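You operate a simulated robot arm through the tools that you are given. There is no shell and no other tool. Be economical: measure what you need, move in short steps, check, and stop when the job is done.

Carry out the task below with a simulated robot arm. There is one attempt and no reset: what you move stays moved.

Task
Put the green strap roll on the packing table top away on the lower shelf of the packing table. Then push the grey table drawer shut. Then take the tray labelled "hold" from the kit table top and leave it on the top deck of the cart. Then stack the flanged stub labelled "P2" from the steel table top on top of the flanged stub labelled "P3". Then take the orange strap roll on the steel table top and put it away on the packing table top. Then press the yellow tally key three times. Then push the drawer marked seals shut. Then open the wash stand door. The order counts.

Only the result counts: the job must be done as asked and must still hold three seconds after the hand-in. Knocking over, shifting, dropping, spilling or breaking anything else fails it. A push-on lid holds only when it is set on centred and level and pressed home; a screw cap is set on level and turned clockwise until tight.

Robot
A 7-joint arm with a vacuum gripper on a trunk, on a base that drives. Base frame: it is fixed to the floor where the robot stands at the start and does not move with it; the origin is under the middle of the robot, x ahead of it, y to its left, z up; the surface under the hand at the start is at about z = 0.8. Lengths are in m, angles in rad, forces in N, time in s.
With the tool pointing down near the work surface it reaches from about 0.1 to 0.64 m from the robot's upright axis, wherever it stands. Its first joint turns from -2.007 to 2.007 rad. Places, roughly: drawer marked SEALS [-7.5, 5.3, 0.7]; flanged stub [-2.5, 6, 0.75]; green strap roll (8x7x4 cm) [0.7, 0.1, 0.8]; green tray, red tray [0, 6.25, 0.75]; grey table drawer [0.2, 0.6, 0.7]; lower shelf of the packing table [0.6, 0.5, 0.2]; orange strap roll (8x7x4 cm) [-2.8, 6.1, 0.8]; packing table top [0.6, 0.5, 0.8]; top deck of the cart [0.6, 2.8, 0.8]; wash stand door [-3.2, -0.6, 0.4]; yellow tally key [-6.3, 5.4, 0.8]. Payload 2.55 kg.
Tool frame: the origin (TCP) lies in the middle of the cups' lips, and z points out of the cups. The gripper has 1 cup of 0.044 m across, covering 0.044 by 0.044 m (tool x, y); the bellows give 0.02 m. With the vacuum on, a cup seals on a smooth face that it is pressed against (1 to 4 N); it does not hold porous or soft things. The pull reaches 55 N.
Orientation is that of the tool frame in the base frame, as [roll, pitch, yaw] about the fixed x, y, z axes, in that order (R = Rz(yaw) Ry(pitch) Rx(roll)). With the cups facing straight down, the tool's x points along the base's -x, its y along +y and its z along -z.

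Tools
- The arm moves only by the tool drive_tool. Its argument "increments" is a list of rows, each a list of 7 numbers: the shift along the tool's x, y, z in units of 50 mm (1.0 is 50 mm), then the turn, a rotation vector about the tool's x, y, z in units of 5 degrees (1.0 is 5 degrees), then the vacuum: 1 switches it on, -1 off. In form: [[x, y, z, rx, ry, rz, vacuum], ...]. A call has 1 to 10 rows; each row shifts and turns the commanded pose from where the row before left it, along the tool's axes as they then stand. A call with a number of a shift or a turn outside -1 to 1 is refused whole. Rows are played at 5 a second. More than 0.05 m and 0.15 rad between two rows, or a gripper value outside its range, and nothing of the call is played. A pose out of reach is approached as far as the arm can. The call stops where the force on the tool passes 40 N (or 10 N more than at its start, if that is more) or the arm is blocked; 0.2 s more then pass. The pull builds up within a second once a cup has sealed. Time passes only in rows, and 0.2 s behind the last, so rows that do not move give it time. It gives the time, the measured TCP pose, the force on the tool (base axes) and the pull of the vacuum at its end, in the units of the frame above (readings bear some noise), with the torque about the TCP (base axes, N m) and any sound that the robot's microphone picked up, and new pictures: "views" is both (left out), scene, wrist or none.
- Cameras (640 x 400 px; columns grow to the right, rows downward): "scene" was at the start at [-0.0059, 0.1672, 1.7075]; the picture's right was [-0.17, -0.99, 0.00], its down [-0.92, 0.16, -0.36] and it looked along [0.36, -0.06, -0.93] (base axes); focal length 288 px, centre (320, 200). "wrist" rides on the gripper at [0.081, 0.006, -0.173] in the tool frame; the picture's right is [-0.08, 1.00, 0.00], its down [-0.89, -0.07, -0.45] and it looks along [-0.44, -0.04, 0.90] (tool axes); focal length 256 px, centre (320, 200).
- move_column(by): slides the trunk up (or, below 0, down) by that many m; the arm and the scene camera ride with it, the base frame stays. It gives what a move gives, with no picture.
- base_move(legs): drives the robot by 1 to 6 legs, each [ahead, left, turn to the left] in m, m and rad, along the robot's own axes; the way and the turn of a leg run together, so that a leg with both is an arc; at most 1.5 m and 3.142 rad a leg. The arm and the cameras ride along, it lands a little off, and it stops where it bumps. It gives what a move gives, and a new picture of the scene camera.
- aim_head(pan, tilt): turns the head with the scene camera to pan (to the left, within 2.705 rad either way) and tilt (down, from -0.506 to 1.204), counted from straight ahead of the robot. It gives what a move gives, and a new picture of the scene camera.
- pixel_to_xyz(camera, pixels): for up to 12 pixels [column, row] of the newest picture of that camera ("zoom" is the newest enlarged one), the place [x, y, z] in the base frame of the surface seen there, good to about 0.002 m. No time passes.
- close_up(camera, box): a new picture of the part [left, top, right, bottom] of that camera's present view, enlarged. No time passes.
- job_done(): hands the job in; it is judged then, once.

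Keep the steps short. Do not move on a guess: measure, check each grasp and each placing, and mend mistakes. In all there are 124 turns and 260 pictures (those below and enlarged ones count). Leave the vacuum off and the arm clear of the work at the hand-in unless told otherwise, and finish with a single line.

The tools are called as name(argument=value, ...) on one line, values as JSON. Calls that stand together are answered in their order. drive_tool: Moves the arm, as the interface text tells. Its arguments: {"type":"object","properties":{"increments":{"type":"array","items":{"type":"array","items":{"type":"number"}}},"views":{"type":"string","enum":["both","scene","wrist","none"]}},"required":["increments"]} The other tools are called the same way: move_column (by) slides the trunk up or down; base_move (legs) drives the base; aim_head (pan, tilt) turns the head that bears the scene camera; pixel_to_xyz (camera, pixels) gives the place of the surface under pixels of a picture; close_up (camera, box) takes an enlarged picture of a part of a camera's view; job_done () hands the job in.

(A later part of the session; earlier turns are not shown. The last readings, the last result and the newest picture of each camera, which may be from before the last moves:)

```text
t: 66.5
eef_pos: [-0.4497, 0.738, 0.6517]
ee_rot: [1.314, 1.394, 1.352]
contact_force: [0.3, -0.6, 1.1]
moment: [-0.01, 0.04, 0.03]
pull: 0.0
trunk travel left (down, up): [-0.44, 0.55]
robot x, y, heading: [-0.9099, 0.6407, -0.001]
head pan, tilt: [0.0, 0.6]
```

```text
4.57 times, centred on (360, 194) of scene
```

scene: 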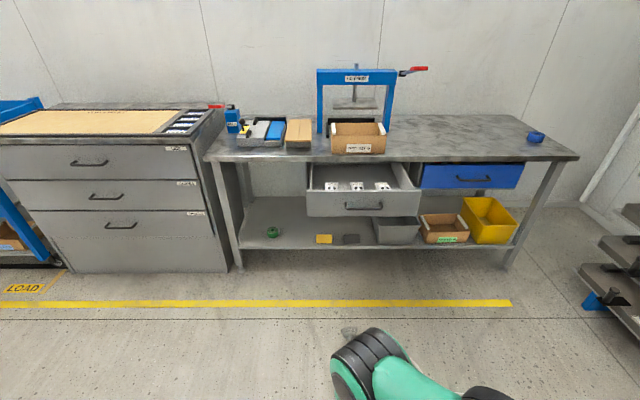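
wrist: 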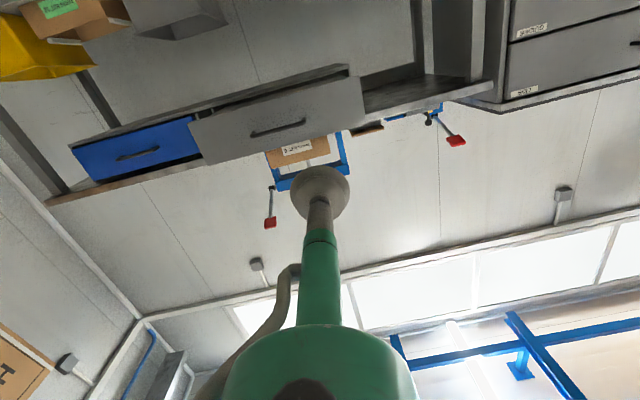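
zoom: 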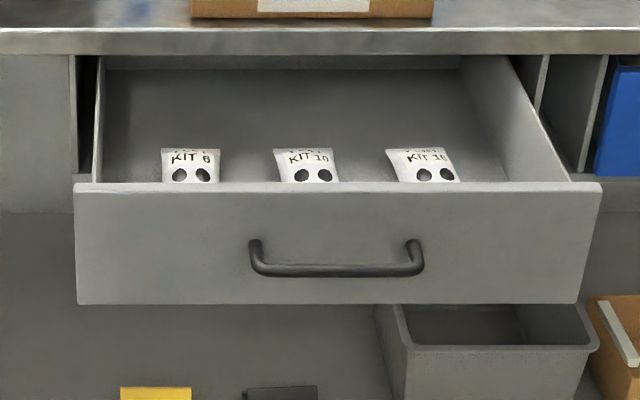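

Front face at x=0.074, z 0.615–0.74, centre y 0.635. I'll push below the handle at z≈0.643. Drive closer: ahead 0.42, right 0.10.

base_move(legs=[[0.42, -0.1, 0]])

move_column(by=-0.013)

drive_tool(increments=[[0, 0, 0.2, 0, 0, 0, -1]], views="both")

```text
t: 69.1
eef_pos: [-0.0344, 0.6369, 0.6517]
ee_rot: [1.323, 1.396, 1.363]
contact_force: [-0.3, 0.0, -0.1]
moment: [0.01, 0.07, 0.0]
pull: 0.0
trunk travel left (down, up): [-0.44, 0.55]
robot x, y, heading: [-0.4962, 0.5424, -0.004]
head pan, tilt: [0.0, 0.6]
```

scene: 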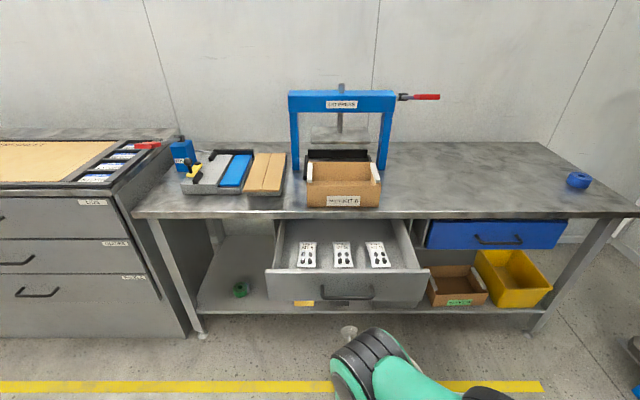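

```text
t: 69.7
eef_pos: [-0.034, 0.6387, 0.639]
ee_rot: [1.32, 1.395, 1.362]
contact_force: [0.2, 0.3, 0.3]
moment: [0.01, -0.01, 0.03]
pull: 0.1
trunk travel left (down, up): [-0.427, 0.563]
robot x, y, heading: [-0.4936, 0.537, -0.003]
head pan, tilt: [0.0, 0.6]
```

```text
t: 70.1
eef_pos: [-0.0239, 0.6378, 0.6407]
ee_rot: [1.32, 1.396, 1.363]
contact_force: [0.9, 0.1, 0.3]
moment: [-0.02, 0.0, 0.01]
pull: 0.0
trunk travel left (down, up): [-0.427, 0.563]
robot x, y, heading: [-0.4966, 0.5377, -0.003]
head pan, tilt: [0.0, 0.6]
```

scene: 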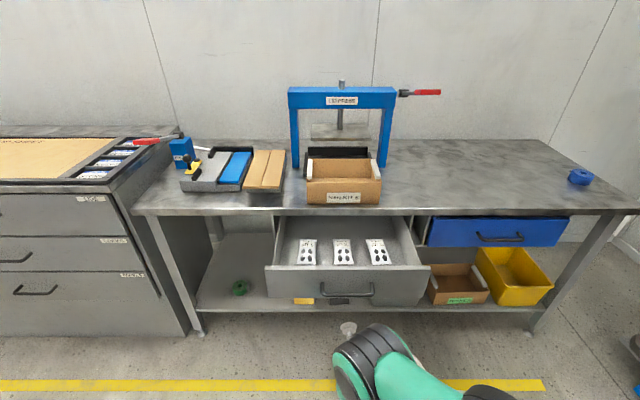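
wrist: 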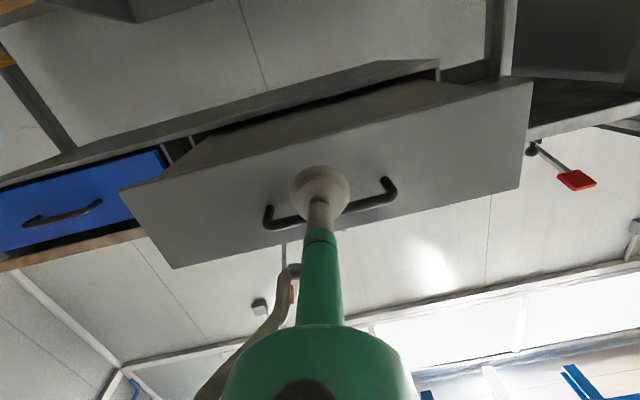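

Pushing forward: contact expected at x≈0.074.

drive_tool(increments=[[0, 0, 0.8, 0, 0, 0, -1], [0, 0, 0.8, 0, 0, 0, -1], [0, 0, 0.6, 0, 0, 0, -1], [0, 0, 0.6, 0, 0, 0, -1]], views="none")

```text
t: 71.1
eef_pos: [0.1165, 0.644, 0.6449]
ee_rot: [1.317, 1.394, 1.36]
contact_force: [-0.6, -0.7, 0.3]
moment: [0.03, 0.01, 0.01]
pull: 0.0
trunk travel left (down, up): [-0.427, 0.563]
robot x, y, heading: [-0.4976, 0.5368, -0.0]
head pan, tilt: [0.0, 0.6]
```

drive_tool(increments=[[0, 0, 0.7, 0, 0, 0, -1], [0, 0, 0.7, 0, 0, 0, -1], [0, 0, 0.7, 0, 0, 0, -1]], views="scene")

```text
t: 71.9
eef_pos: [0.2207, 0.647, 0.6501]
ee_rot: [1.326, 1.396, 1.364]
contact_force: [0.6, 0.0, 0.2]
moment: [-0.05, -0.01, -0.01]
pull: 0.0
trunk travel left (down, up): [-0.427, 0.563]
robot x, y, heading: [-0.4969, 0.5379, -0.003]
head pan, tilt: [0.0, 0.6]
```

scene: 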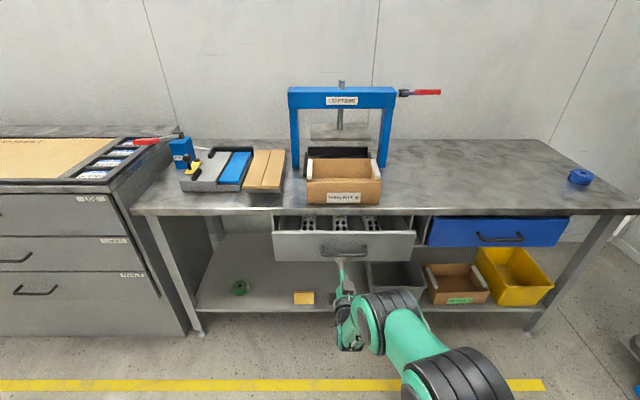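

Drawer is moving in. Continue to the closed position (front ≈ 0.293 like the blue one), in smaller steps.

drive_tool(increments=[[0, 0, 0.6, 0, 0, 0, -1], [0, 0, 0.5, 0, 0, 0, -1], [0, 0, 0.3, 0, 0, 0, -1], [0, 0, 0.3, 0, 0, 0, -1], [0, 0, 0.2, 0, 0, 0, -1]], views="scene")

```text
t: 73.1
eef_pos: [0.3141, 0.6516, 0.654]
ee_rot: [1.324, 1.397, 1.367]
contact_force: [-8.0, 2.1, 1.2]
moment: [0.06, 0.05, -0.11]
pull: 0.1
trunk travel left (down, up): [-0.427, 0.563]
robot x, y, heading: [-0.4962, 0.5397, -0.005]
head pan, tilt: [0.0, 0.6]
```

scene: 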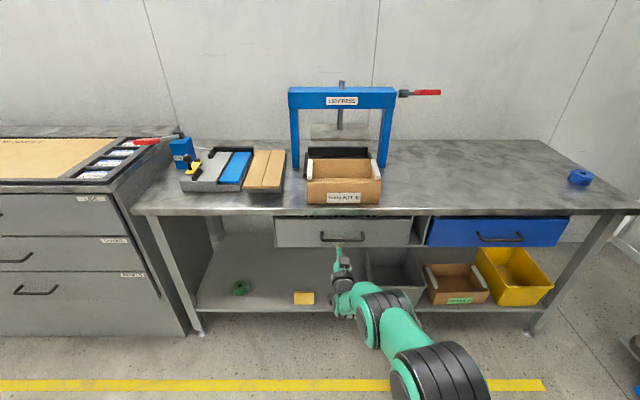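

drive_tool(increments=[[0, 0, 0.2, 0, 0, 0, -1], [0, 0, 0.2, 0, 0, 0, -1]], views="none")

pixel_to_xyz(camera="scene", pixels=[[290, 235], [390, 235], [440, 235], [295, 225]])

```text
t: 73.5
eef_pos: [0.3146, 0.6513, 0.6524]
ee_rot: [1.328, 1.393, 1.371]
contact_force: [-24.0, -2.4, 8.8]
moment: [-0.09, 0.32, 0.04]
pull: 0.2
trunk travel left (down, up): [-0.427, 0.563]
robot x, y, heading: [-0.4995, 0.5374, 0.002]
head pan, tilt: [0.0, 0.6]
stopped in row 1: the force on the tool passed its limit at 48 N (the readings are from after the stop); the commanded pose is now the measured one
```

```text
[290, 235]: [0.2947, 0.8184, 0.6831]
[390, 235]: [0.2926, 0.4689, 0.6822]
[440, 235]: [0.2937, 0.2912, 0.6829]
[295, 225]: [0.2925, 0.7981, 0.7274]
```

Drawer is shut, flush with the blue one. Retract the hand, and turn the tool down again.

drive_tool(increments=[[0, 0, -0.5, 0, 0, 0, -1], [0, 0, -1, 0, 0, 0, -1], [0, 0, -1, 0, 0, 0, -1], [0, 0, -1, 0, 0, 0, -1], [0, 0, -1, 0, 0, 0, -1], [0, 0, -1, 0, 0, 0, -1]], views="none")

base_move(legs=[[-0.4, 0, 0]])

drive_tool(increments=[[0, 0, 0, 0, 1, 0, -1], [0, 0, 0, 0, 1, 0, -1], [0, 0, 0, 0, 1, 0, -1], [0, 0, 0, 0, 1, 0, -1], [0, 0, 0, 0, 1, 0, -1], [0, 0, 0, 0, 1, 0, -1], [0, 0, 0, 0, 1, 0, -1], [0, 0, 0, 0, 1, 0, -1], [0, 0, 0, 0, 1, 0, -1]], views="none")

drive_tool(increments=[[0, 0, 0, 0, 1, 0, -1], [0, 0, 0, 0, 1, 0, -1], [0, 0, 0, 0, 1, 0, -1], [0, 0, 0, 0, 1, 0, -1], [0, 0, 0, 0, 1, 0, -1], [0, 0, 0, 0, 1, 0, -1], [0, 0, 0, 0, 1, 0, -1], [0, 0, 0, 0, 1, 0, -1]], views="none")

aim_head(pan=1.57, tilt=0.35)

```text
t: 74.9
eef_pos: [0.0424, 0.6407, 0.6393]
ee_rot: [1.347, 1.398, 1.386]
contact_force: [-0.2, 0.1, 0.2]
moment: [0.03, -0.02, -0.01]
pull: 0.1
trunk travel left (down, up): [-0.427, 0.563]
robot x, y, heading: [-0.4941, 0.5396, 0.007]
head pan, tilt: [0.0, 0.6]
```

```text
t: 77.4
eef_pos: [-0.3568, 0.6414, 0.6389]
ee_rot: [1.35, 1.399, 1.392]
contact_force: [-0.6, 0.7, -0.3]
moment: [0.06, 0.0, -0.02]
pull: 0.0
trunk travel left (down, up): [-0.427, 0.563]
robot x, y, heading: [-0.8948, 0.5377, 0.0]
head pan, tilt: [0.0, 0.6]
```

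scene: 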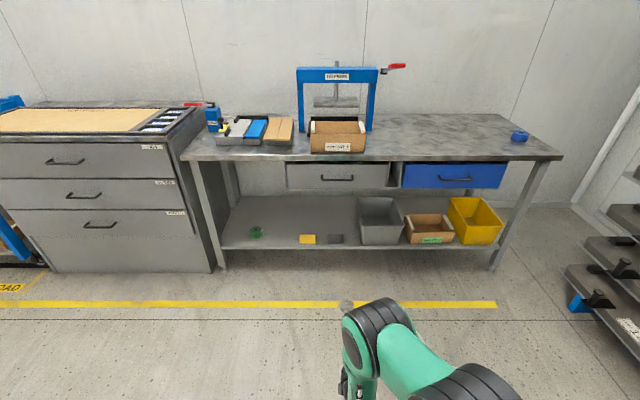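

```text
t: 79.4
eef_pos: [-0.3564, 0.6413, 0.6384]
ee_rot: [2.897, 0.806, 3.009]
contact_force: [0.4, 0.2, -0.2]
moment: [0.01, 0.01, 0.02]
pull: 0.1
trunk travel left (down, up): [-0.427, 0.563]
robot x, y, heading: [-0.8972, 0.5387, 0.001]
head pan, tilt: [0.0, 0.6]
```

```text
t: 81.2
eef_pos: [-0.3517, 0.6528, 0.6426]
ee_rot: [2.939, 0.206, -3.123]
contact_force: [-0.8, 0.2, -0.4]
moment: [0.02, 0.01, 0.03]
pull: 0.0
out of reach, approached as far as the arm can: row 5, 6
trunk travel left (down, up): [-0.427, 0.563]
robot x, y, heading: [-0.8932, 0.5376, 0.002]
head pan, tilt: [0.0, 0.6]
```

```text
t: 82.8
eef_pos: [-0.3529, 0.6531, 0.6444]
ee_rot: [2.937, 0.208, -3.122]
contact_force: [-0.2, -0.5, -0.6]
moment: [-0.01, -0.02, 0.0]
pull: 0.0
trunk travel left (down, up): [-0.427, 0.563]
robot x, y, heading: [-0.8963, 0.5368, -0.001]
head pan, tilt: [1.571, 0.351]
```

scene: 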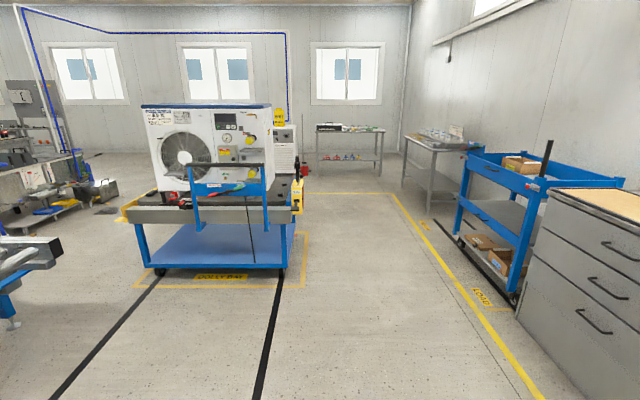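

Fix the remaining tool tilt, raise the trunk, and measure the far furniture.

pixel_to_xyz(camera="scene", pixels=[[330, 133], [360, 133], [430, 145], [405, 140], [292, 195], [270, 260], [520, 160], [480, 190], [590, 190], [460, 145], [350, 160], [470, 240]])

close_up(camera="scene", box=[280, 90, 640, 315])

drive_tool(increments=[[0, 0, 0, 0.8, 0, 0, -1], [0, 0, 0, 0.8, 0, 0, -1], [0, 0, 0, 0.7, 0, 0, -1], [0, 0, 0, 0, 0.8, 0, -1], [0, 0, 0, 0, 0.8, 0, -1], [0, 0, 0, 0, 0.8, 0, -1]], views="none")

move_column(by=0.4)

```text
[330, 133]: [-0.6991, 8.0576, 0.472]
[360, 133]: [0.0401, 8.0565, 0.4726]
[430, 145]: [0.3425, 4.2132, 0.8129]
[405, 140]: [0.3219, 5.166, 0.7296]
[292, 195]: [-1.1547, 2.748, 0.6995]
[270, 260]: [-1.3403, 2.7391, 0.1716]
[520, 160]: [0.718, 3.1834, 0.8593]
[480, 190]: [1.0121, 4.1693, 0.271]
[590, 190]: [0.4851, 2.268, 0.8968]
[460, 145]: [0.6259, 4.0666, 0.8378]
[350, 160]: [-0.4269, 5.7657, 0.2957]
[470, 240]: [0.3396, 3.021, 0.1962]
```

```text
1.78 times, centred on (460, 202) of scene
```

zoom: 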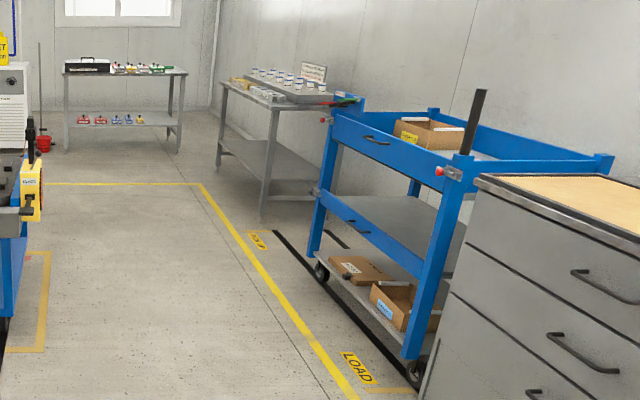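

```text
t: 84.2
eef_pos: [-0.4029, 0.6459, 0.5842]
ee_rot: [2.982, 0.006, -3.094]
contact_force: [0.2, 0.0, -0.2]
moment: [-0.03, 0.01, 0.01]
pull: 0.1
out of reach, approached as far as the arm can: row 1, 2, 3, 4, 5, 6
trunk travel left (down, up): [-0.427, 0.563]
robot x, y, heading: [-0.8926, 0.5352, -0.005]
head pan, tilt: [1.571, 0.351]
```

```text
t: 88.1
eef_pos: [-0.4041, 0.6472, 0.9838]
ee_rot: [2.983, 0.008, -3.093]
contact_force: [-0.4, -0.4, 0.3]
moment: [0.04, 0.01, -0.02]
pull: 0.0
trunk travel left (down, up): [-0.827, 0.163]
robot x, y, heading: [-0.898, 0.5377, 0.001]
head pan, tilt: [1.571, 0.351]
```

Turn to face +y and drive down the aisle between dolly (x<-1.15) and cart (x>0.34), along x≈-0.35, to y≈4.2.

base_move(legs=[[0, 0, 1.571], [1.2, -0.55, 0], [1.5, 0, 0], [1.0, 0, 0]])

aim_head(pan=-0.1, tilt=0.5)

```text
t: 110.3
eef_pos: [-0.5212, 4.7379, 0.9842]
ee_rot: [2.982, 0.006, -1.521]
contact_force: [0.1, -0.4, 0.7]
moment: [-0.03, -0.05, 0.03]
pull: 0.1
trunk travel left (down, up): [-0.827, 0.163]
robot x, y, heading: [-0.4116, 4.2469, 1.575]
head pan, tilt: [1.571, 0.351]
```

scene: 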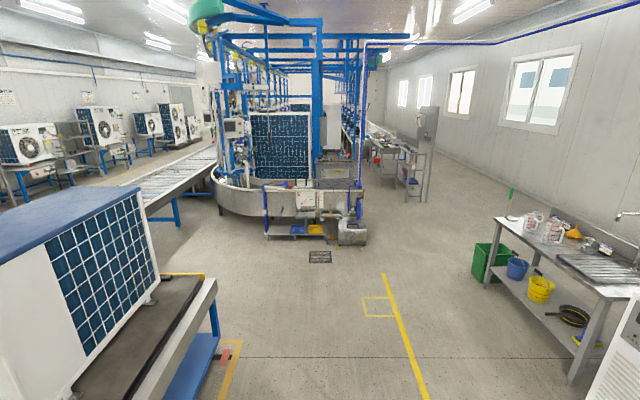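

```text
t: 112.0
eef_pos: [-0.521, 4.7364, 0.9838]
ee_rot: [2.983, 0.007, -1.522]
contact_force: [-0.4, 0.8, 0.1]
moment: [-0.02, 0.0, 0.01]
pull: 0.0
trunk travel left (down, up): [-0.827, 0.163]
robot x, y, heading: [-0.4139, 4.2457, 1.571]
head pan, tilt: [-0.099, 0.499]
```

scene: 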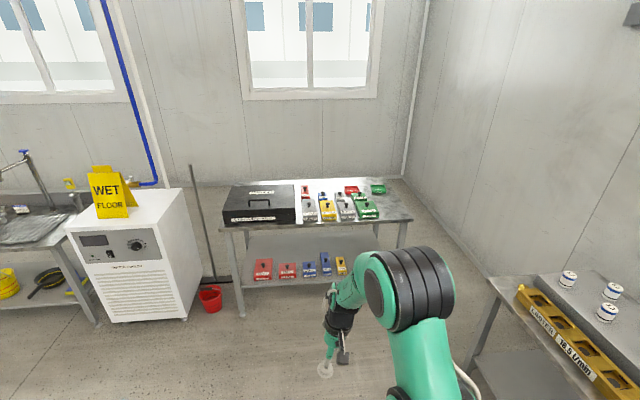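

Trays are on the table ahead; zoom to read labels.

close_up(camera="scene", box=[210, 165, 420, 296])

pixel_to_xyz(camera="scene", pixels=[[230, 226], [410, 218], [230, 188], [363, 208], [325, 209], [345, 208], [308, 213], [352, 190], [378, 189], [270, 205], [390, 200]])

```text
3.05 times, centred on (315, 230) of scene
```

zoom: 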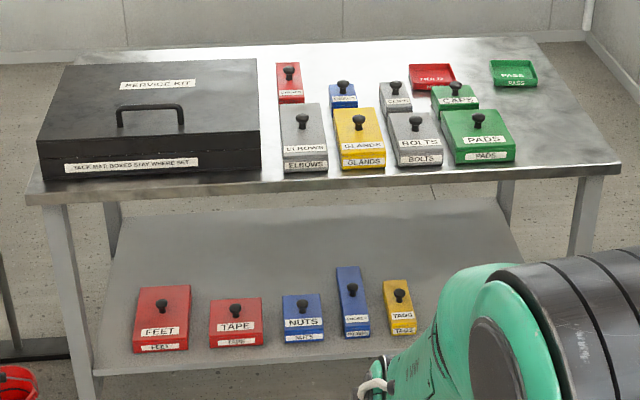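

```text
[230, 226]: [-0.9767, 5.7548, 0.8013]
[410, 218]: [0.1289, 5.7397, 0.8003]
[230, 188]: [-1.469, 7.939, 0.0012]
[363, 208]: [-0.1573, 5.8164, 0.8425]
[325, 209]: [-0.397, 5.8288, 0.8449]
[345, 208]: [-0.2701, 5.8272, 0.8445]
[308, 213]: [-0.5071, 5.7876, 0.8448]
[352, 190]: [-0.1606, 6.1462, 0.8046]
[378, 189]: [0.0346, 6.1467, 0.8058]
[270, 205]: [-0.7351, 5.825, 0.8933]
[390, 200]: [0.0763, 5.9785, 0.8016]
```

close_up(camera="scene", box=[330, 175, 394, 215])

base_move(legs=[[0.95, -0.25, 0]])

aim_head(pan=0.0, tilt=0.9)

```text
10.00 times, centred on (362, 195) of scene
```

zoom: 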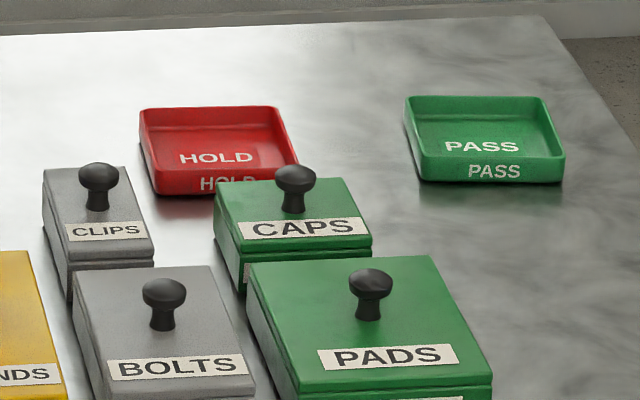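

```text
t: 117.2
eef_pos: [-0.2685, 5.6971, 0.9837]
ee_rot: [2.981, 0.009, -1.531]
contact_force: [-0.3, -0.5, 0.0]
moment: [-0.02, 0.01, 0.02]
pull: 0.2
trunk travel left (down, up): [-0.827, 0.163]
robot x, y, heading: [-0.1652, 5.2032, 1.567]
head pan, tilt: [-0.099, 0.499]
```

scene: 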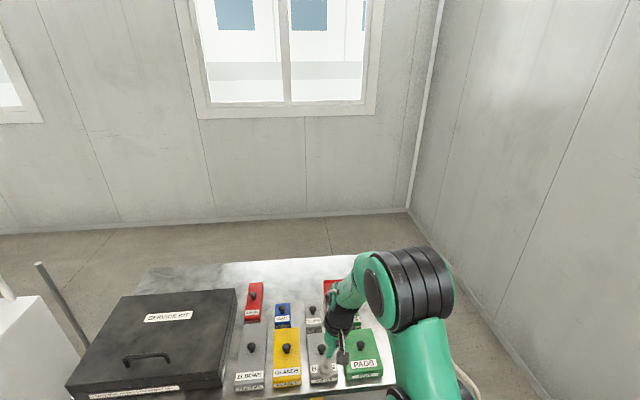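

```text
t: 118.1
eef_pos: [-0.2683, 5.6958, 0.984]
ee_rot: [2.982, 0.007, -1.53]
contact_force: [0.5, -0.1, -0.3]
moment: [0.0, 0.02, -0.03]
pull: 0.0
trunk travel left (down, up): [-0.827, 0.163]
robot x, y, heading: [-0.1632, 5.2047, 1.564]
head pan, tilt: [0.0, 0.901]
```

scene: 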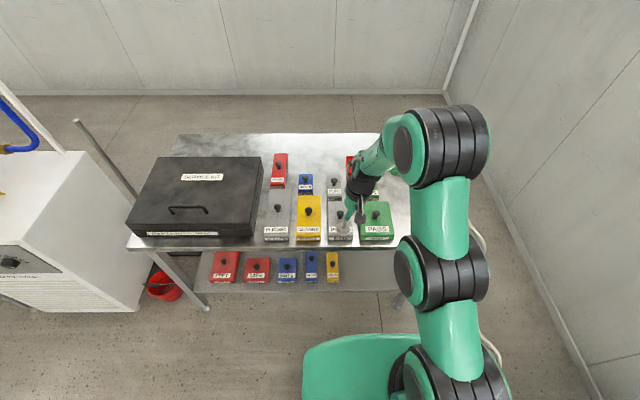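

HOLD is the red tray. Measure tray, table end, and free floor at the table's right end.

pixel_to_xyz(camera="scene", pixels=[[350, 165], [350, 158], [385, 140], [405, 232], [408, 215], [520, 220], [550, 300], [500, 160], [440, 100], [320, 140], [345, 285]])

drive_tool(increments=[[0, 0, 0, 0.9, 0, 0, -1], [0, 0, 0, 0.9, 0, 0, -1]], views="wrist")

```text
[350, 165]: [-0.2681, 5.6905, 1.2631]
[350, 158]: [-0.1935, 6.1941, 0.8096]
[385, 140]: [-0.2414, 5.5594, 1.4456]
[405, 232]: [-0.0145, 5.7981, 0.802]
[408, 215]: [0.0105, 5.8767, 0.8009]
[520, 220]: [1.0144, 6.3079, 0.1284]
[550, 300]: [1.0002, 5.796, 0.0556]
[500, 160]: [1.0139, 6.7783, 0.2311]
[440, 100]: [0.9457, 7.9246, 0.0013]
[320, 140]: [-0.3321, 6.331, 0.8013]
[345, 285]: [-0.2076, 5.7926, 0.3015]
```

```text
t: 118.7
eef_pos: [-0.2671, 5.6951, 0.9842]
ee_rot: [2.983, 0.006, -1.531]
contact_force: [0.5, -0.7, -0.4]
moment: [0.01, 0.03, 0.01]
pull: 0.1
out of reach, approached as far as the arm can: row 1, 2
trunk travel left (down, up): [-0.827, 0.163]
robot x, y, heading: [-0.1617, 5.2054, 1.571]
head pan, tilt: [0.0, 0.901]
```

wrist: 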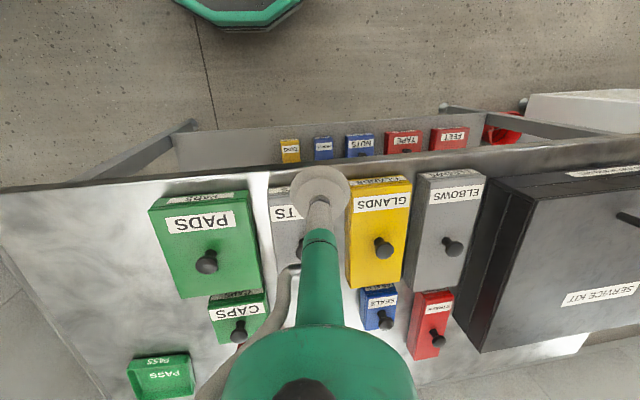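

Front approach works: robot to y≈5.5 keeps the base just outside the table front (5.745), reach 0.62 m. Drive ahead 0.28 m (hand at z 0.98 clears the knobs at ~0.9).

base_move(legs=[[0.28, 0.02, 0]])

drive_tool(increments=[[-0.6, -0.6, -0.4, 0, 0, 0, -1], [-0.6, -0.6, 0, 0, 0, 0, -1], [-0.4, -0.4, 0, 0.9, 0, 0, -1], [0, 0, 0, 0.9, 0, 0, -1]], views="both")

```text
t: 120.6
eef_pos: [-0.2922, 5.9746, 0.9842]
ee_rot: [2.983, 0.006, -1.524]
contact_force: [0.9, -0.6, 0.0]
moment: [0.0, -0.03, 0.0]
pull: 0.0
trunk travel left (down, up): [-0.827, 0.163]
robot x, y, heading: [-0.1824, 5.4849, 1.574]
head pan, tilt: [0.0, 0.901]
```

scene: 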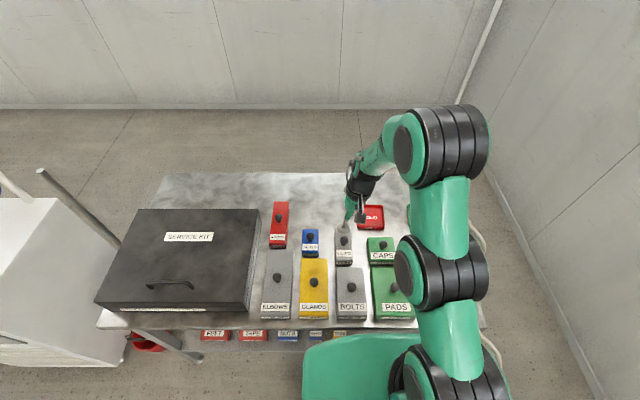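

```text
t: 121.6
eef_pos: [-0.2218, 6.0238, 0.9701]
ee_rot: [2.975, 0.034, -1.527]
contact_force: [0.3, -0.4, -0.1]
moment: [-0.01, 0.0, -0.01]
pull: 0.1
out of reach, approached as far as the arm can: row 1, 2, 3, 4
trunk travel left (down, up): [-0.827, 0.163]
robot x, y, heading: [-0.1821, 5.4838, 1.571]
head pan, tilt: [0.0, 0.901]
```

scene: 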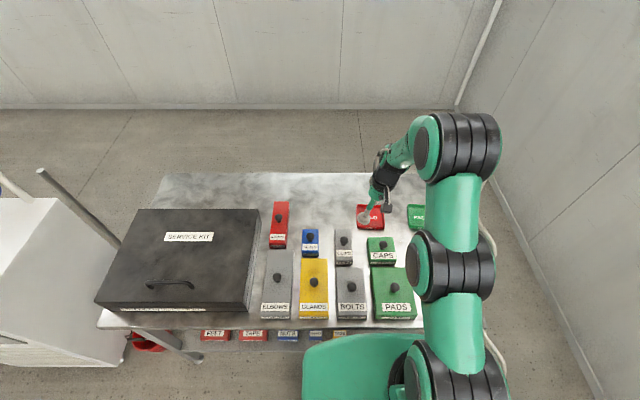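
wrist: 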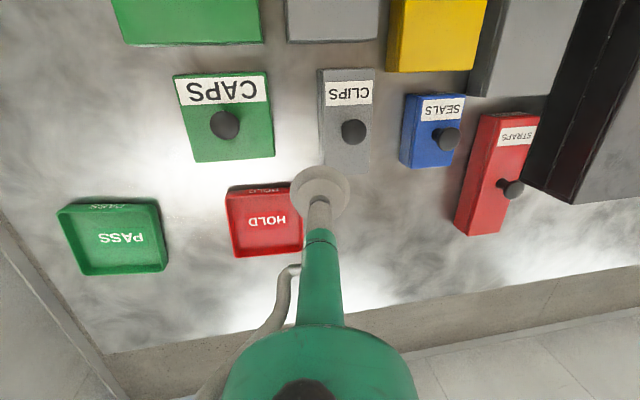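

Raise the trunk 0.15 m so the arm works lower relative to its shoulder; then straighten the tool.

move_column(by=0.15)

drive_tool(increments=[[0, -0.5, 0.8, 0, 0, 0, -1], [0, -0.5, 0.8, 0, 0, 0, -1], [0, 0, 0.6, 0.9, 0, 0, -1], [0, 0, 0, 0.9, 0.4, 0, -1]], views="wrist")

```text
t: 123.4
eef_pos: [-0.2206, 6.0237, 1.1184]
ee_rot: [2.975, 0.037, -1.528]
contact_force: [1.0, 0.3, 0.7]
moment: [0.01, 0.0, 0.0]
pull: 0.1
trunk travel left (down, up): [-0.977, 0.013]
robot x, y, heading: [-0.1848, 5.4816, 1.574]
head pan, tilt: [0.0, 0.901]
```

```text
t: 124.4
eef_pos: [-0.1878, 6.0188, 1.0075]
ee_rot: [3.022, 0.036, -1.527]
contact_force: [0.1, -0.1, 0.8]
moment: [0.0, 0.05, 0.01]
pull: 0.0
out of reach, approached as far as the arm can: row 3, 4
trunk travel left (down, up): [-0.977, 0.013]
robot x, y, heading: [-0.1843, 5.48, 1.57]
head pan, tilt: [0.0, 0.901]
```

wrist: 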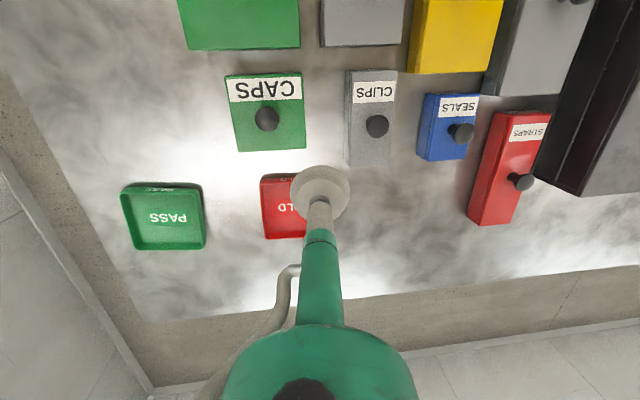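

drive_tool(increments=[[0, -0.5, 0.3, 0.6, 0, 0, -1], [0, -0.4, 0.3, 0.6, 0, 0, -1], [0, 0, 0, 0.6, 0, 0, -1]], views="wrist")

aim_head(pan=0.1, tilt=0.9)

```text
t: 125.2
eef_pos: [-0.1823, 6.0064, 0.9969]
ee_rot: [3.036, 0.04, -1.526]
contact_force: [-0.8, 0.4, -0.9]
moment: [-0.07, -0.03, 0.02]
pull: 0.1
out of reach, approached as far as the arm can: row 1, 2, 3
trunk travel left (down, up): [-0.977, 0.013]
robot x, y, heading: [-0.1841, 5.4801, 1.572]
head pan, tilt: [0.0, 0.901]
```

wrist: 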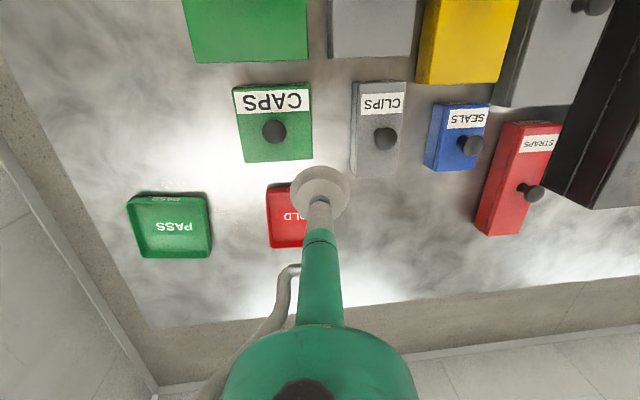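

```text
t: 125.8
eef_pos: [-0.1824, 6.0061, 0.9966]
ee_rot: [3.037, 0.037, -1.526]
contact_force: [0.0, 0.2, 0.2]
moment: [0.0, 0.03, -0.01]
pull: 0.0
trunk travel left (down, up): [-0.977, 0.013]
robot x, y, heading: [-0.1819, 5.4838, 1.573]
head pan, tilt: [0.099, 0.901]
```

scene: 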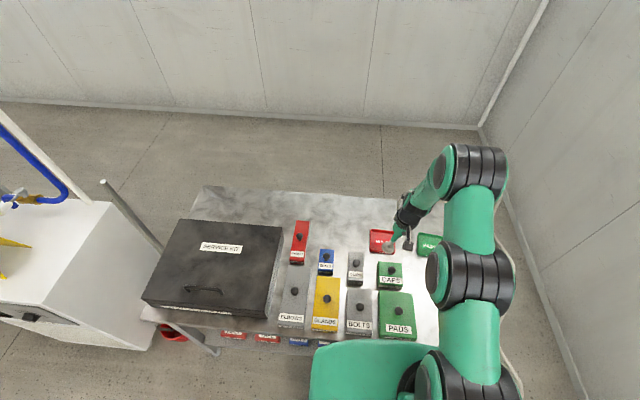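

drive_tool(increments=[[-0.9, 0, 0, 0, 0, 0, -1], [-0.9, 0, 0, 0, 0, 0, -1], [0, 0, 0, 0.6, 0, 0, -1], [0, 0, 0, 0.6, 0.2, 0, -1], [0, 0, 0, 0, 0.2, 0, -1]], views="wrist")

```text
t: 127.0
eef_pos: [-0.1872, 6.0491, 0.9914]
ee_rot: [3.004, 0.04, -1.526]
contact_force: [0.3, -0.2, -0.1]
moment: [-0.01, 0.02, 0.02]
pull: 0.1
out of reach, approached as far as the arm can: row 1, 2, 3, 4
trunk travel left (down, up): [-0.977, 0.013]
robot x, y, heading: [-0.1803, 5.4833, 1.572]
head pan, tilt: [0.099, 0.901]
```

wrist: 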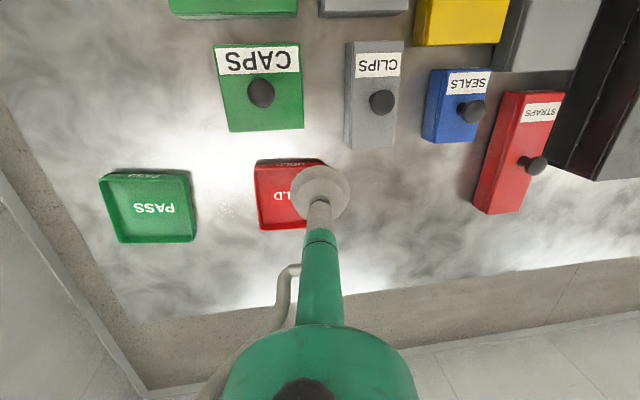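

drive_tool(increments=[[0, 0, 0, 0, 0, 1, -1], [0, 0, 0, 0, 0, 1, -1], [0, 0, 0, 0, 0, 1, -1], [0, 0, 0, 0, 0, 1, -1], [0, 0, 0, 0, 0, 1, -1], [0, 0, 0, 0, 0, 1, -1]], views="scene")

```text
t: 128.4
eef_pos: [-0.0555, 6.0094, 0.9877]
ee_rot: [3.002, -0.033, -2.025]
contact_force: [0.1, -0.1, 0.6]
moment: [0.01, 0.07, 0.0]
pull: 0.0
out of reach, approached as far as the arm can: row 3, 4, 5, 6
trunk travel left (down, up): [-0.977, 0.013]
robot x, y, heading: [-0.1827, 5.4832, 1.572]
head pan, tilt: [0.099, 0.901]
```

scene: 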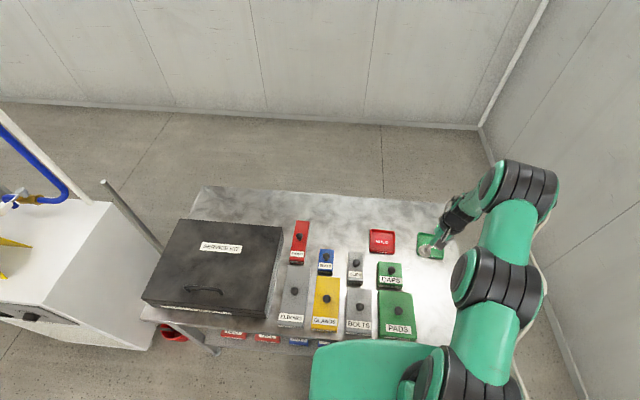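

That was the wrong sense: turning the other way should free the wrist.

drive_tool(increments=[[0, 0, 0, 0, 0, -1, -1], [0, 0, 0, 0, 0, -1, -1], [0, 0, 0, 0, 0, -1, -1], [0, 0, 0, 0, 0, -1, -1], [0, 0, 0, 0, 0, -1, -1], [0, 0, 0, 0, 0, -1, -1], [0, 0, 0, 0, 0, -1, -1], [0, 0, 0, 0, 0, -1, -1], [0, 0, 0, 0, 0, -1, -1], [0, 0, 0, 0, 0, -1, -1]], views="none")

drive_tool(increments=[[0, 0, 0, 0.9, 0, 0, -1], [0, 0, 0, 0.7, 0, 0, -1]], views="scene")

```text
t: 130.6
eef_pos: [-0.057, 6.0098, 0.9883]
ee_rot: [3.031, 0.083, -1.176]
contact_force: [0.2, 0.4, -1.0]
moment: [0.01, -0.01, 0.0]
pull: 0.1
trunk travel left (down, up): [-0.977, 0.013]
robot x, y, heading: [-0.181, 5.4834, 1.569]
head pan, tilt: [0.099, 0.901]
```

```text
t: 131.2
eef_pos: [-0.0658, 5.9871, 0.9788]
ee_rot: [3.089, 0.089, -1.182]
contact_force: [0.1, -0.1, 0.4]
moment: [0.03, -0.01, 0.02]
pull: 0.0
out of reach, approached as far as the arm can: row 1, 2
trunk travel left (down, up): [-0.977, 0.013]
robot x, y, heading: [-0.1877, 5.4803, 1.578]
head pan, tilt: [0.099, 0.901]
```

scene: 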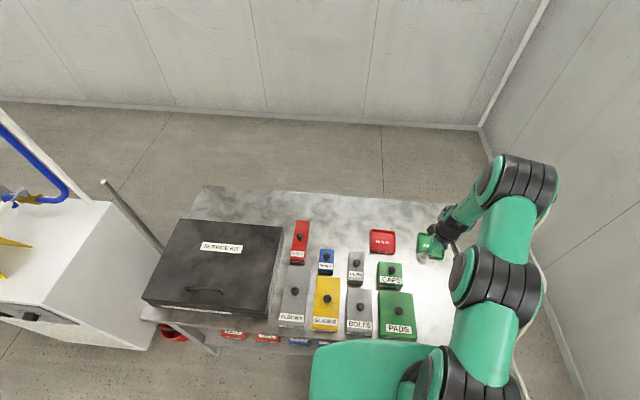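

drive_tool(increments=[[0, 0, 0.5, 0, 0, 0, -1], [0, 0, 0.5, 0.5, 0, 0, -1], [0, 0, 0, 0.5, 0, 0, -1]], views="none")

```text
t: 132.0
eef_pos: [-0.0742, 5.9771, 0.9267]
ee_rot: [3.133, 0.088, -1.18]
contact_force: [0.4, 0.0, 0.6]
moment: [-0.01, 0.0, -0.02]
pull: 0.1
out of reach, approached as far as the arm can: row 2
trunk travel left (down, up): [-0.977, 0.013]
robot x, y, heading: [-0.1848, 5.4832, 1.571]
head pan, tilt: [0.099, 0.901]
```

pixel_to_xyz(camera="scene", pixels=[[382, 241], [371, 232], [394, 232], [370, 250], [395, 251], [382, 230], [382, 252], [375, 238], [389, 238]])

drive_tool(increments=[[0, 0, 0, 0, 0.9, 0, -1], [-0.9, 0.1, 0, 0, 0, 0, -1], [-0.8, 0.1, 0, 0, 0, 0, -1]], views="wrist")

```text
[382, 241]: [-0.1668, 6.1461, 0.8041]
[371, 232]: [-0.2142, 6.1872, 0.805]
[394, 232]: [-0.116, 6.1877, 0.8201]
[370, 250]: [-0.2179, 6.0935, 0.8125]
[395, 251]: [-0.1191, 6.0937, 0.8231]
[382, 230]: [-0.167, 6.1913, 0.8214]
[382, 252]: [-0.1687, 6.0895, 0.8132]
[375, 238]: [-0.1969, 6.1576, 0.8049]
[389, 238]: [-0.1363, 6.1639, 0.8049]
```

```text
t: 132.8
eef_pos: [-0.1118, 6.0447, 0.9357]
ee_rot: [-3.135, 0.165, -1.175]
contact_force: [0.4, 0.1, 0.3]
moment: [-0.03, 0.0, 0.01]
pull: 0.0
out of reach, approached as far as the arm can: row 1, 2
trunk travel left (down, up): [-0.977, 0.013]
robot x, y, heading: [-0.1835, 5.4827, 1.575]
head pan, tilt: [0.099, 0.901]
```

wrist: 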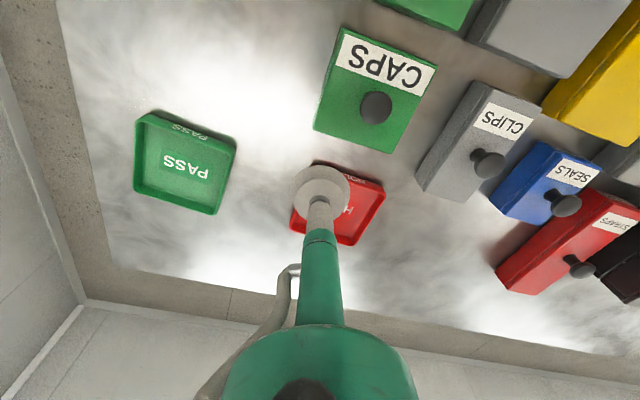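

Tray: centre (-0.167, 6.14), floor z 0.8045, rim 0.822, about 10.5 cm square. The arm's posture has drifted and limits it; I bring it back toward its starting posture (high, near, left) to reset.

drive_tool(increments=[[0, 0, -1, 0, 0, 0.75, -1], [0, 0, -1, 0, 0, 0.75, -1], [0, 0, -1, 0, 0, 0.75, -1], [0, 0, -1, 0, 0, 0.75, -1], [0, 0, -1, 0, 0, 0.75, -1], [0, 0, -1, 0, 0, 0.75, -1]], views="none")

drive_tool(increments=[[0.5, 0.85, 0, 0, 0, 0, -1], [0.5, 0.85, 0, 0, 0, 0, -1], [0.5, 0.85, 0, 0, 0, 0, -1], [0.5, 0.85, 0, 0, 0, 0, -1], [0.5, 0.85, 0, 0, 0, 0, -1], [0.5, 0.85, 0, 0, 0, 0, -1], [0.5, 0.85, 0, 0, 0, 0, -1]], views="scene")

```text
t: 134.2
eef_pos: [-0.1079, 5.9385, 1.1482]
ee_rot: [3.083, 0.159, -1.573]
contact_force: [-0.4, -0.7, -0.3]
moment: [0.04, -0.06, 0.02]
pull: 0.0
out of reach, approached as far as the arm can: row 3, 4, 5, 6
trunk travel left (down, up): [-0.977, 0.013]
robot x, y, heading: [-0.186, 5.4881, 1.574]
head pan, tilt: [0.099, 0.901]
```

```text
t: 135.8
eef_pos: [-0.3307, 5.7887, 1.1199]
ee_rot: [3.039, 0.189, -1.547]
contact_force: [0.1, -0.7, 0.0]
moment: [0.01, -0.05, -0.05]
pull: 0.1
out of reach, approached as far as the arm can: row 4, 5, 6
trunk travel left (down, up): [-0.977, 0.013]
robot x, y, heading: [-0.1814, 5.4817, 1.575]
head pan, tilt: [0.099, 0.901]
```

scene: 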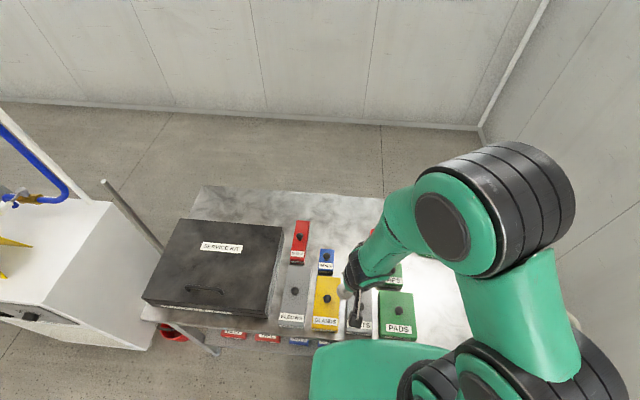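

drive_tool(increments=[[0, 0.8, -0.4, 0, 0, 0, -1], [0, 0.8, -0.4, 0, 0, 0, -1], [0, 0.8, 0, 0, 0, 0, -1], [0, 0, 0, 0.4, 0.8, 0, -1], [0, 0, 0, 0.4, 0.8, 0, -1], [0, 0, 0, 0.4, 0.6, 0, -1]], views="scene")

```text
t: 136.2
eef_pos: [-0.3463, 5.7722, 1.1233]
ee_rot: [3.082, 0.147, -1.525]
contact_force: [4.5, 18.0, -5.7]
moment: [-2.43, 0.91, 0.95]
pull: 0.0
trunk travel left (down, up): [-0.977, 0.013]
robot x, y, heading: [-0.1863, 5.4828, 1.572]
head pan, tilt: [0.099, 0.901]
stopped in row 2: the force on the tool passed its limit at 116 N (the readings are from after the stop); the commanded pose is now the measured one
```

scene: 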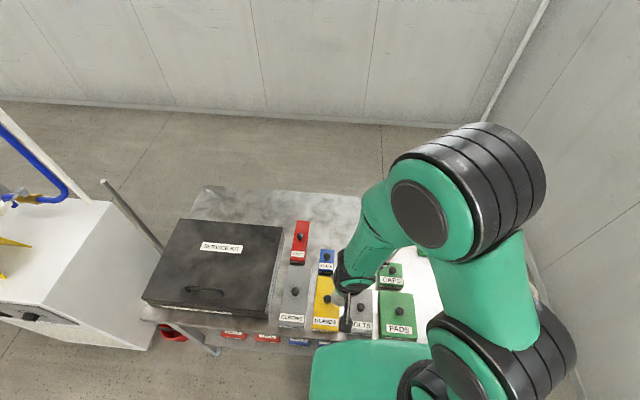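

Force on the tool at free height – the hand seems to touch the robot's own arm. Move it forward/away and read.

drive_tool(increments=[[-0.6, 0, 0, 0, 0, 0, -1], [-0.6, 0, 0, 0, 0, 0, -1]], views="both")

```text
t: 136.8
eef_pos: [-0.3434, 5.8266, 1.1329]
ee_rot: [3.082, 0.142, -1.527]
contact_force: [-0.4, 0.1, 0.3]
moment: [-0.02, -0.02, 0.04]
pull: 0.0
trunk travel left (down, up): [-0.977, 0.013]
robot x, y, heading: [-0.186, 5.484, 1.577]
head pan, tilt: [0.099, 0.901]
```

scene: 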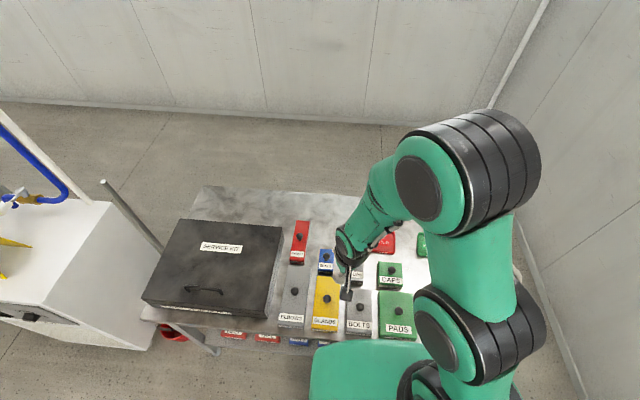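
wrist: 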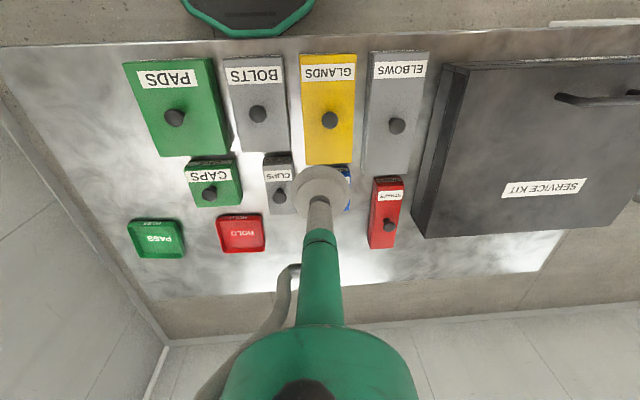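

Free again; the posture resembles the start. Straighten the tool.

drive_tool(increments=[[-0.4, 0, 0, 0.3, 0.6, 0, -1], [-0.4, 0, 0, 0.4, 0.6, 0, -1], [0, 0, 0, 0, 0.5, 0, -1]], views="none")

```text
t: 137.7
eef_pos: [-0.346, 5.8684, 1.1376]
ee_rot: [-3.139, -0.004, -1.524]
contact_force: [1.0, 0.7, -0.2]
moment: [0.0, 0.0, 0.01]
pull: 0.0
trunk travel left (down, up): [-0.977, 0.013]
robot x, y, heading: [-0.1828, 5.4811, 1.574]
head pan, tilt: [0.099, 0.901]
```

Upright again. Lower the trunk 0.14, drive 0.035 ahead, then move over the tray centre (-0.167, 6.14).

move_column(by=-0.14)

base_move(legs=[[0.035, 0, 0]])

drive_tool(increments=[[-0.66, -0.54, 0.1, 0, 0, 0, -1], [-0.66, -0.54, 0.1, 0, 0, 0, -1], [-0.66, -0.54, 0.1, 0, 0, 0, -1], [-0.66, -0.54, 0, 0, 0, 0, -1], [-0.66, -0.54, 0, 0, 0, 0, -1], [-0.66, -0.54, 0, 0, 0, 0, -1], [-0.66, -0.54, 0, 0, 0, 0, -1]], views="wrist")

```text
t: 139.3
eef_pos: [-0.3478, 5.8676, 0.9989]
ee_rot: [-3.14, -0.005, -1.523]
contact_force: [0.3, -0.6, 0.2]
moment: [-0.03, -0.02, -0.01]
pull: 0.1
trunk travel left (down, up): [-0.837, 0.153]
robot x, y, heading: [-0.1816, 5.4818, 1.574]
head pan, tilt: [0.099, 0.901]
```

```text
t: 140.2
eef_pos: [-0.3465, 5.9017, 0.9975]
ee_rot: [-3.14, -0.004, -1.523]
contact_force: [0.5, 0.1, -0.4]
moment: [-0.02, -0.02, -0.01]
pull: 0.1
trunk travel left (down, up): [-0.837, 0.153]
robot x, y, heading: [-0.1825, 5.5126, 1.57]
head pan, tilt: [0.099, 0.901]
```

scene: 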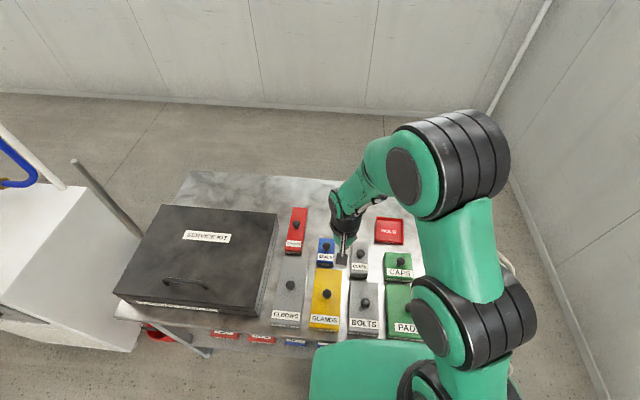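

```text
t: 141.8
eef_pos: [-0.1663, 6.1412, 0.9808]
ee_rot: [3.14, -0.008, -1.525]
contact_force: [-0.4, 1.3, -0.8]
moment: [-0.06, 0.01, -0.01]
pull: 0.0
trunk travel left (down, up): [-0.837, 0.153]
robot x, y, heading: [-0.1829, 5.518, 1.575]
head pan, tilt: [0.099, 0.901]
```

wrist: 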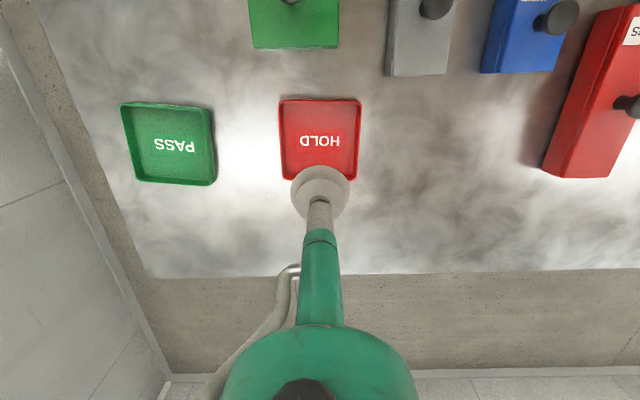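

Good, upright and over it. Descend to z≈0.83.

drive_tool(increments=[[0, 0, 0.9, 0, 0, 0, -1], [0, 0, 0.9, 0, 0, 0, -1], [0, 0, 0.9, 0, 0, 0, -1]], views="wrist")

close_up(camera="wrist", box=[240, 120, 400, 220])

```text
t: 142.6
eef_pos: [-0.1676, 6.1401, 0.8458]
ee_rot: [-3.139, -0.004, -1.523]
contact_force: [1.1, -1.2, -0.3]
moment: [0.0, 0.02, -0.01]
pull: 0.1
trunk travel left (down, up): [-0.837, 0.153]
robot x, y, heading: [-0.1861, 5.5151, 1.571]
head pan, tilt: [0.099, 0.901]
```

wrist: 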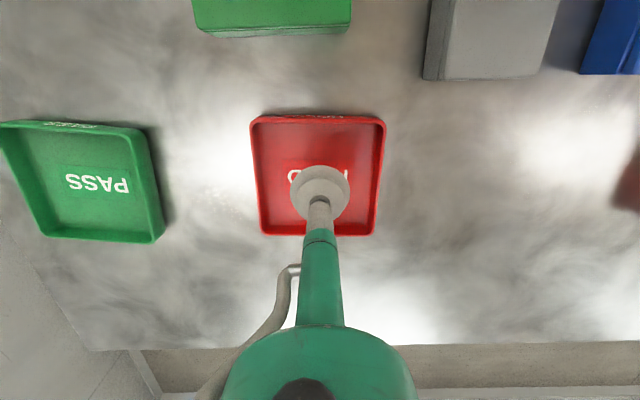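

```text
4.00 times, centred on (320, 170) of wrist
```

zoom: 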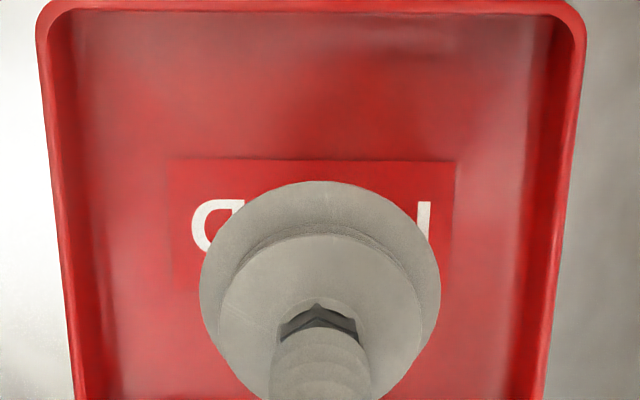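

drive_tool(increments=[[0, 0, 0.6, 0, 0, 0, 1], [0, 0, 0.18, 0, 0, 0, 1], [0, 0, 0.06, 0, 0, 0, 1], [0, 0, 0, 0, 0, 0, 1], [0, 0, 0, 0, 0, 0, 1]], views="none")

```text
t: 143.8
eef_pos: [-0.167, 6.1366, 0.8049]
ee_rot: [-3.14, -0.007, -1.525]
contact_force: [2.6, -7.6, 0.3]
moment: [-0.05, 0.02, -0.03]
pull: 54.7
trunk travel left (down, up): [-0.837, 0.153]
robot x, y, heading: [-0.1844, 5.515, 1.575]
head pan, tilt: [0.099, 0.901]
```

Sealed (54.7 N). Lift.

drive_tool(increments=[[0, 0, -0.3, 0, 0, 0, 1], [0, 0, -0.8, 0, 0, 0, 1], [0, 0, -1, 0, 0, 0, 1], [0, 0, -1, 0, 0, 0, 1], [0, 0, -0.9, 0, 0, 0, 1]], views="wrist")

```text
t: 145.0
eef_pos: [-0.1698, 6.1431, 1.0091]
ee_rot: [-3.141, 0.008, -1.525]
contact_force: [-0.4, 1.7, 2.0]
moment: [-0.27, 0.02, 0.02]
pull: 55.3
trunk travel left (down, up): [-0.837, 0.153]
robot x, y, heading: [-0.1865, 5.5157, 1.571]
head pan, tilt: [0.099, 0.901]
```

wrist: 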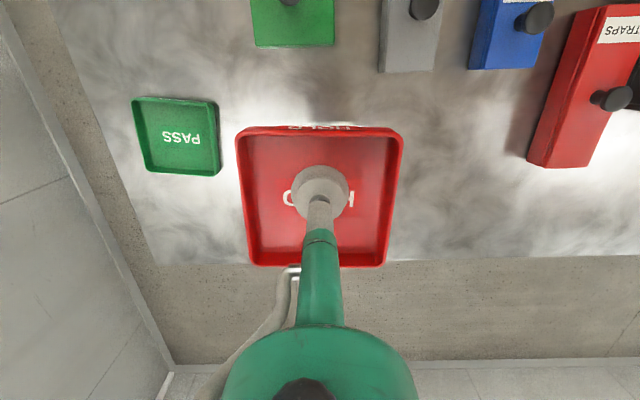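

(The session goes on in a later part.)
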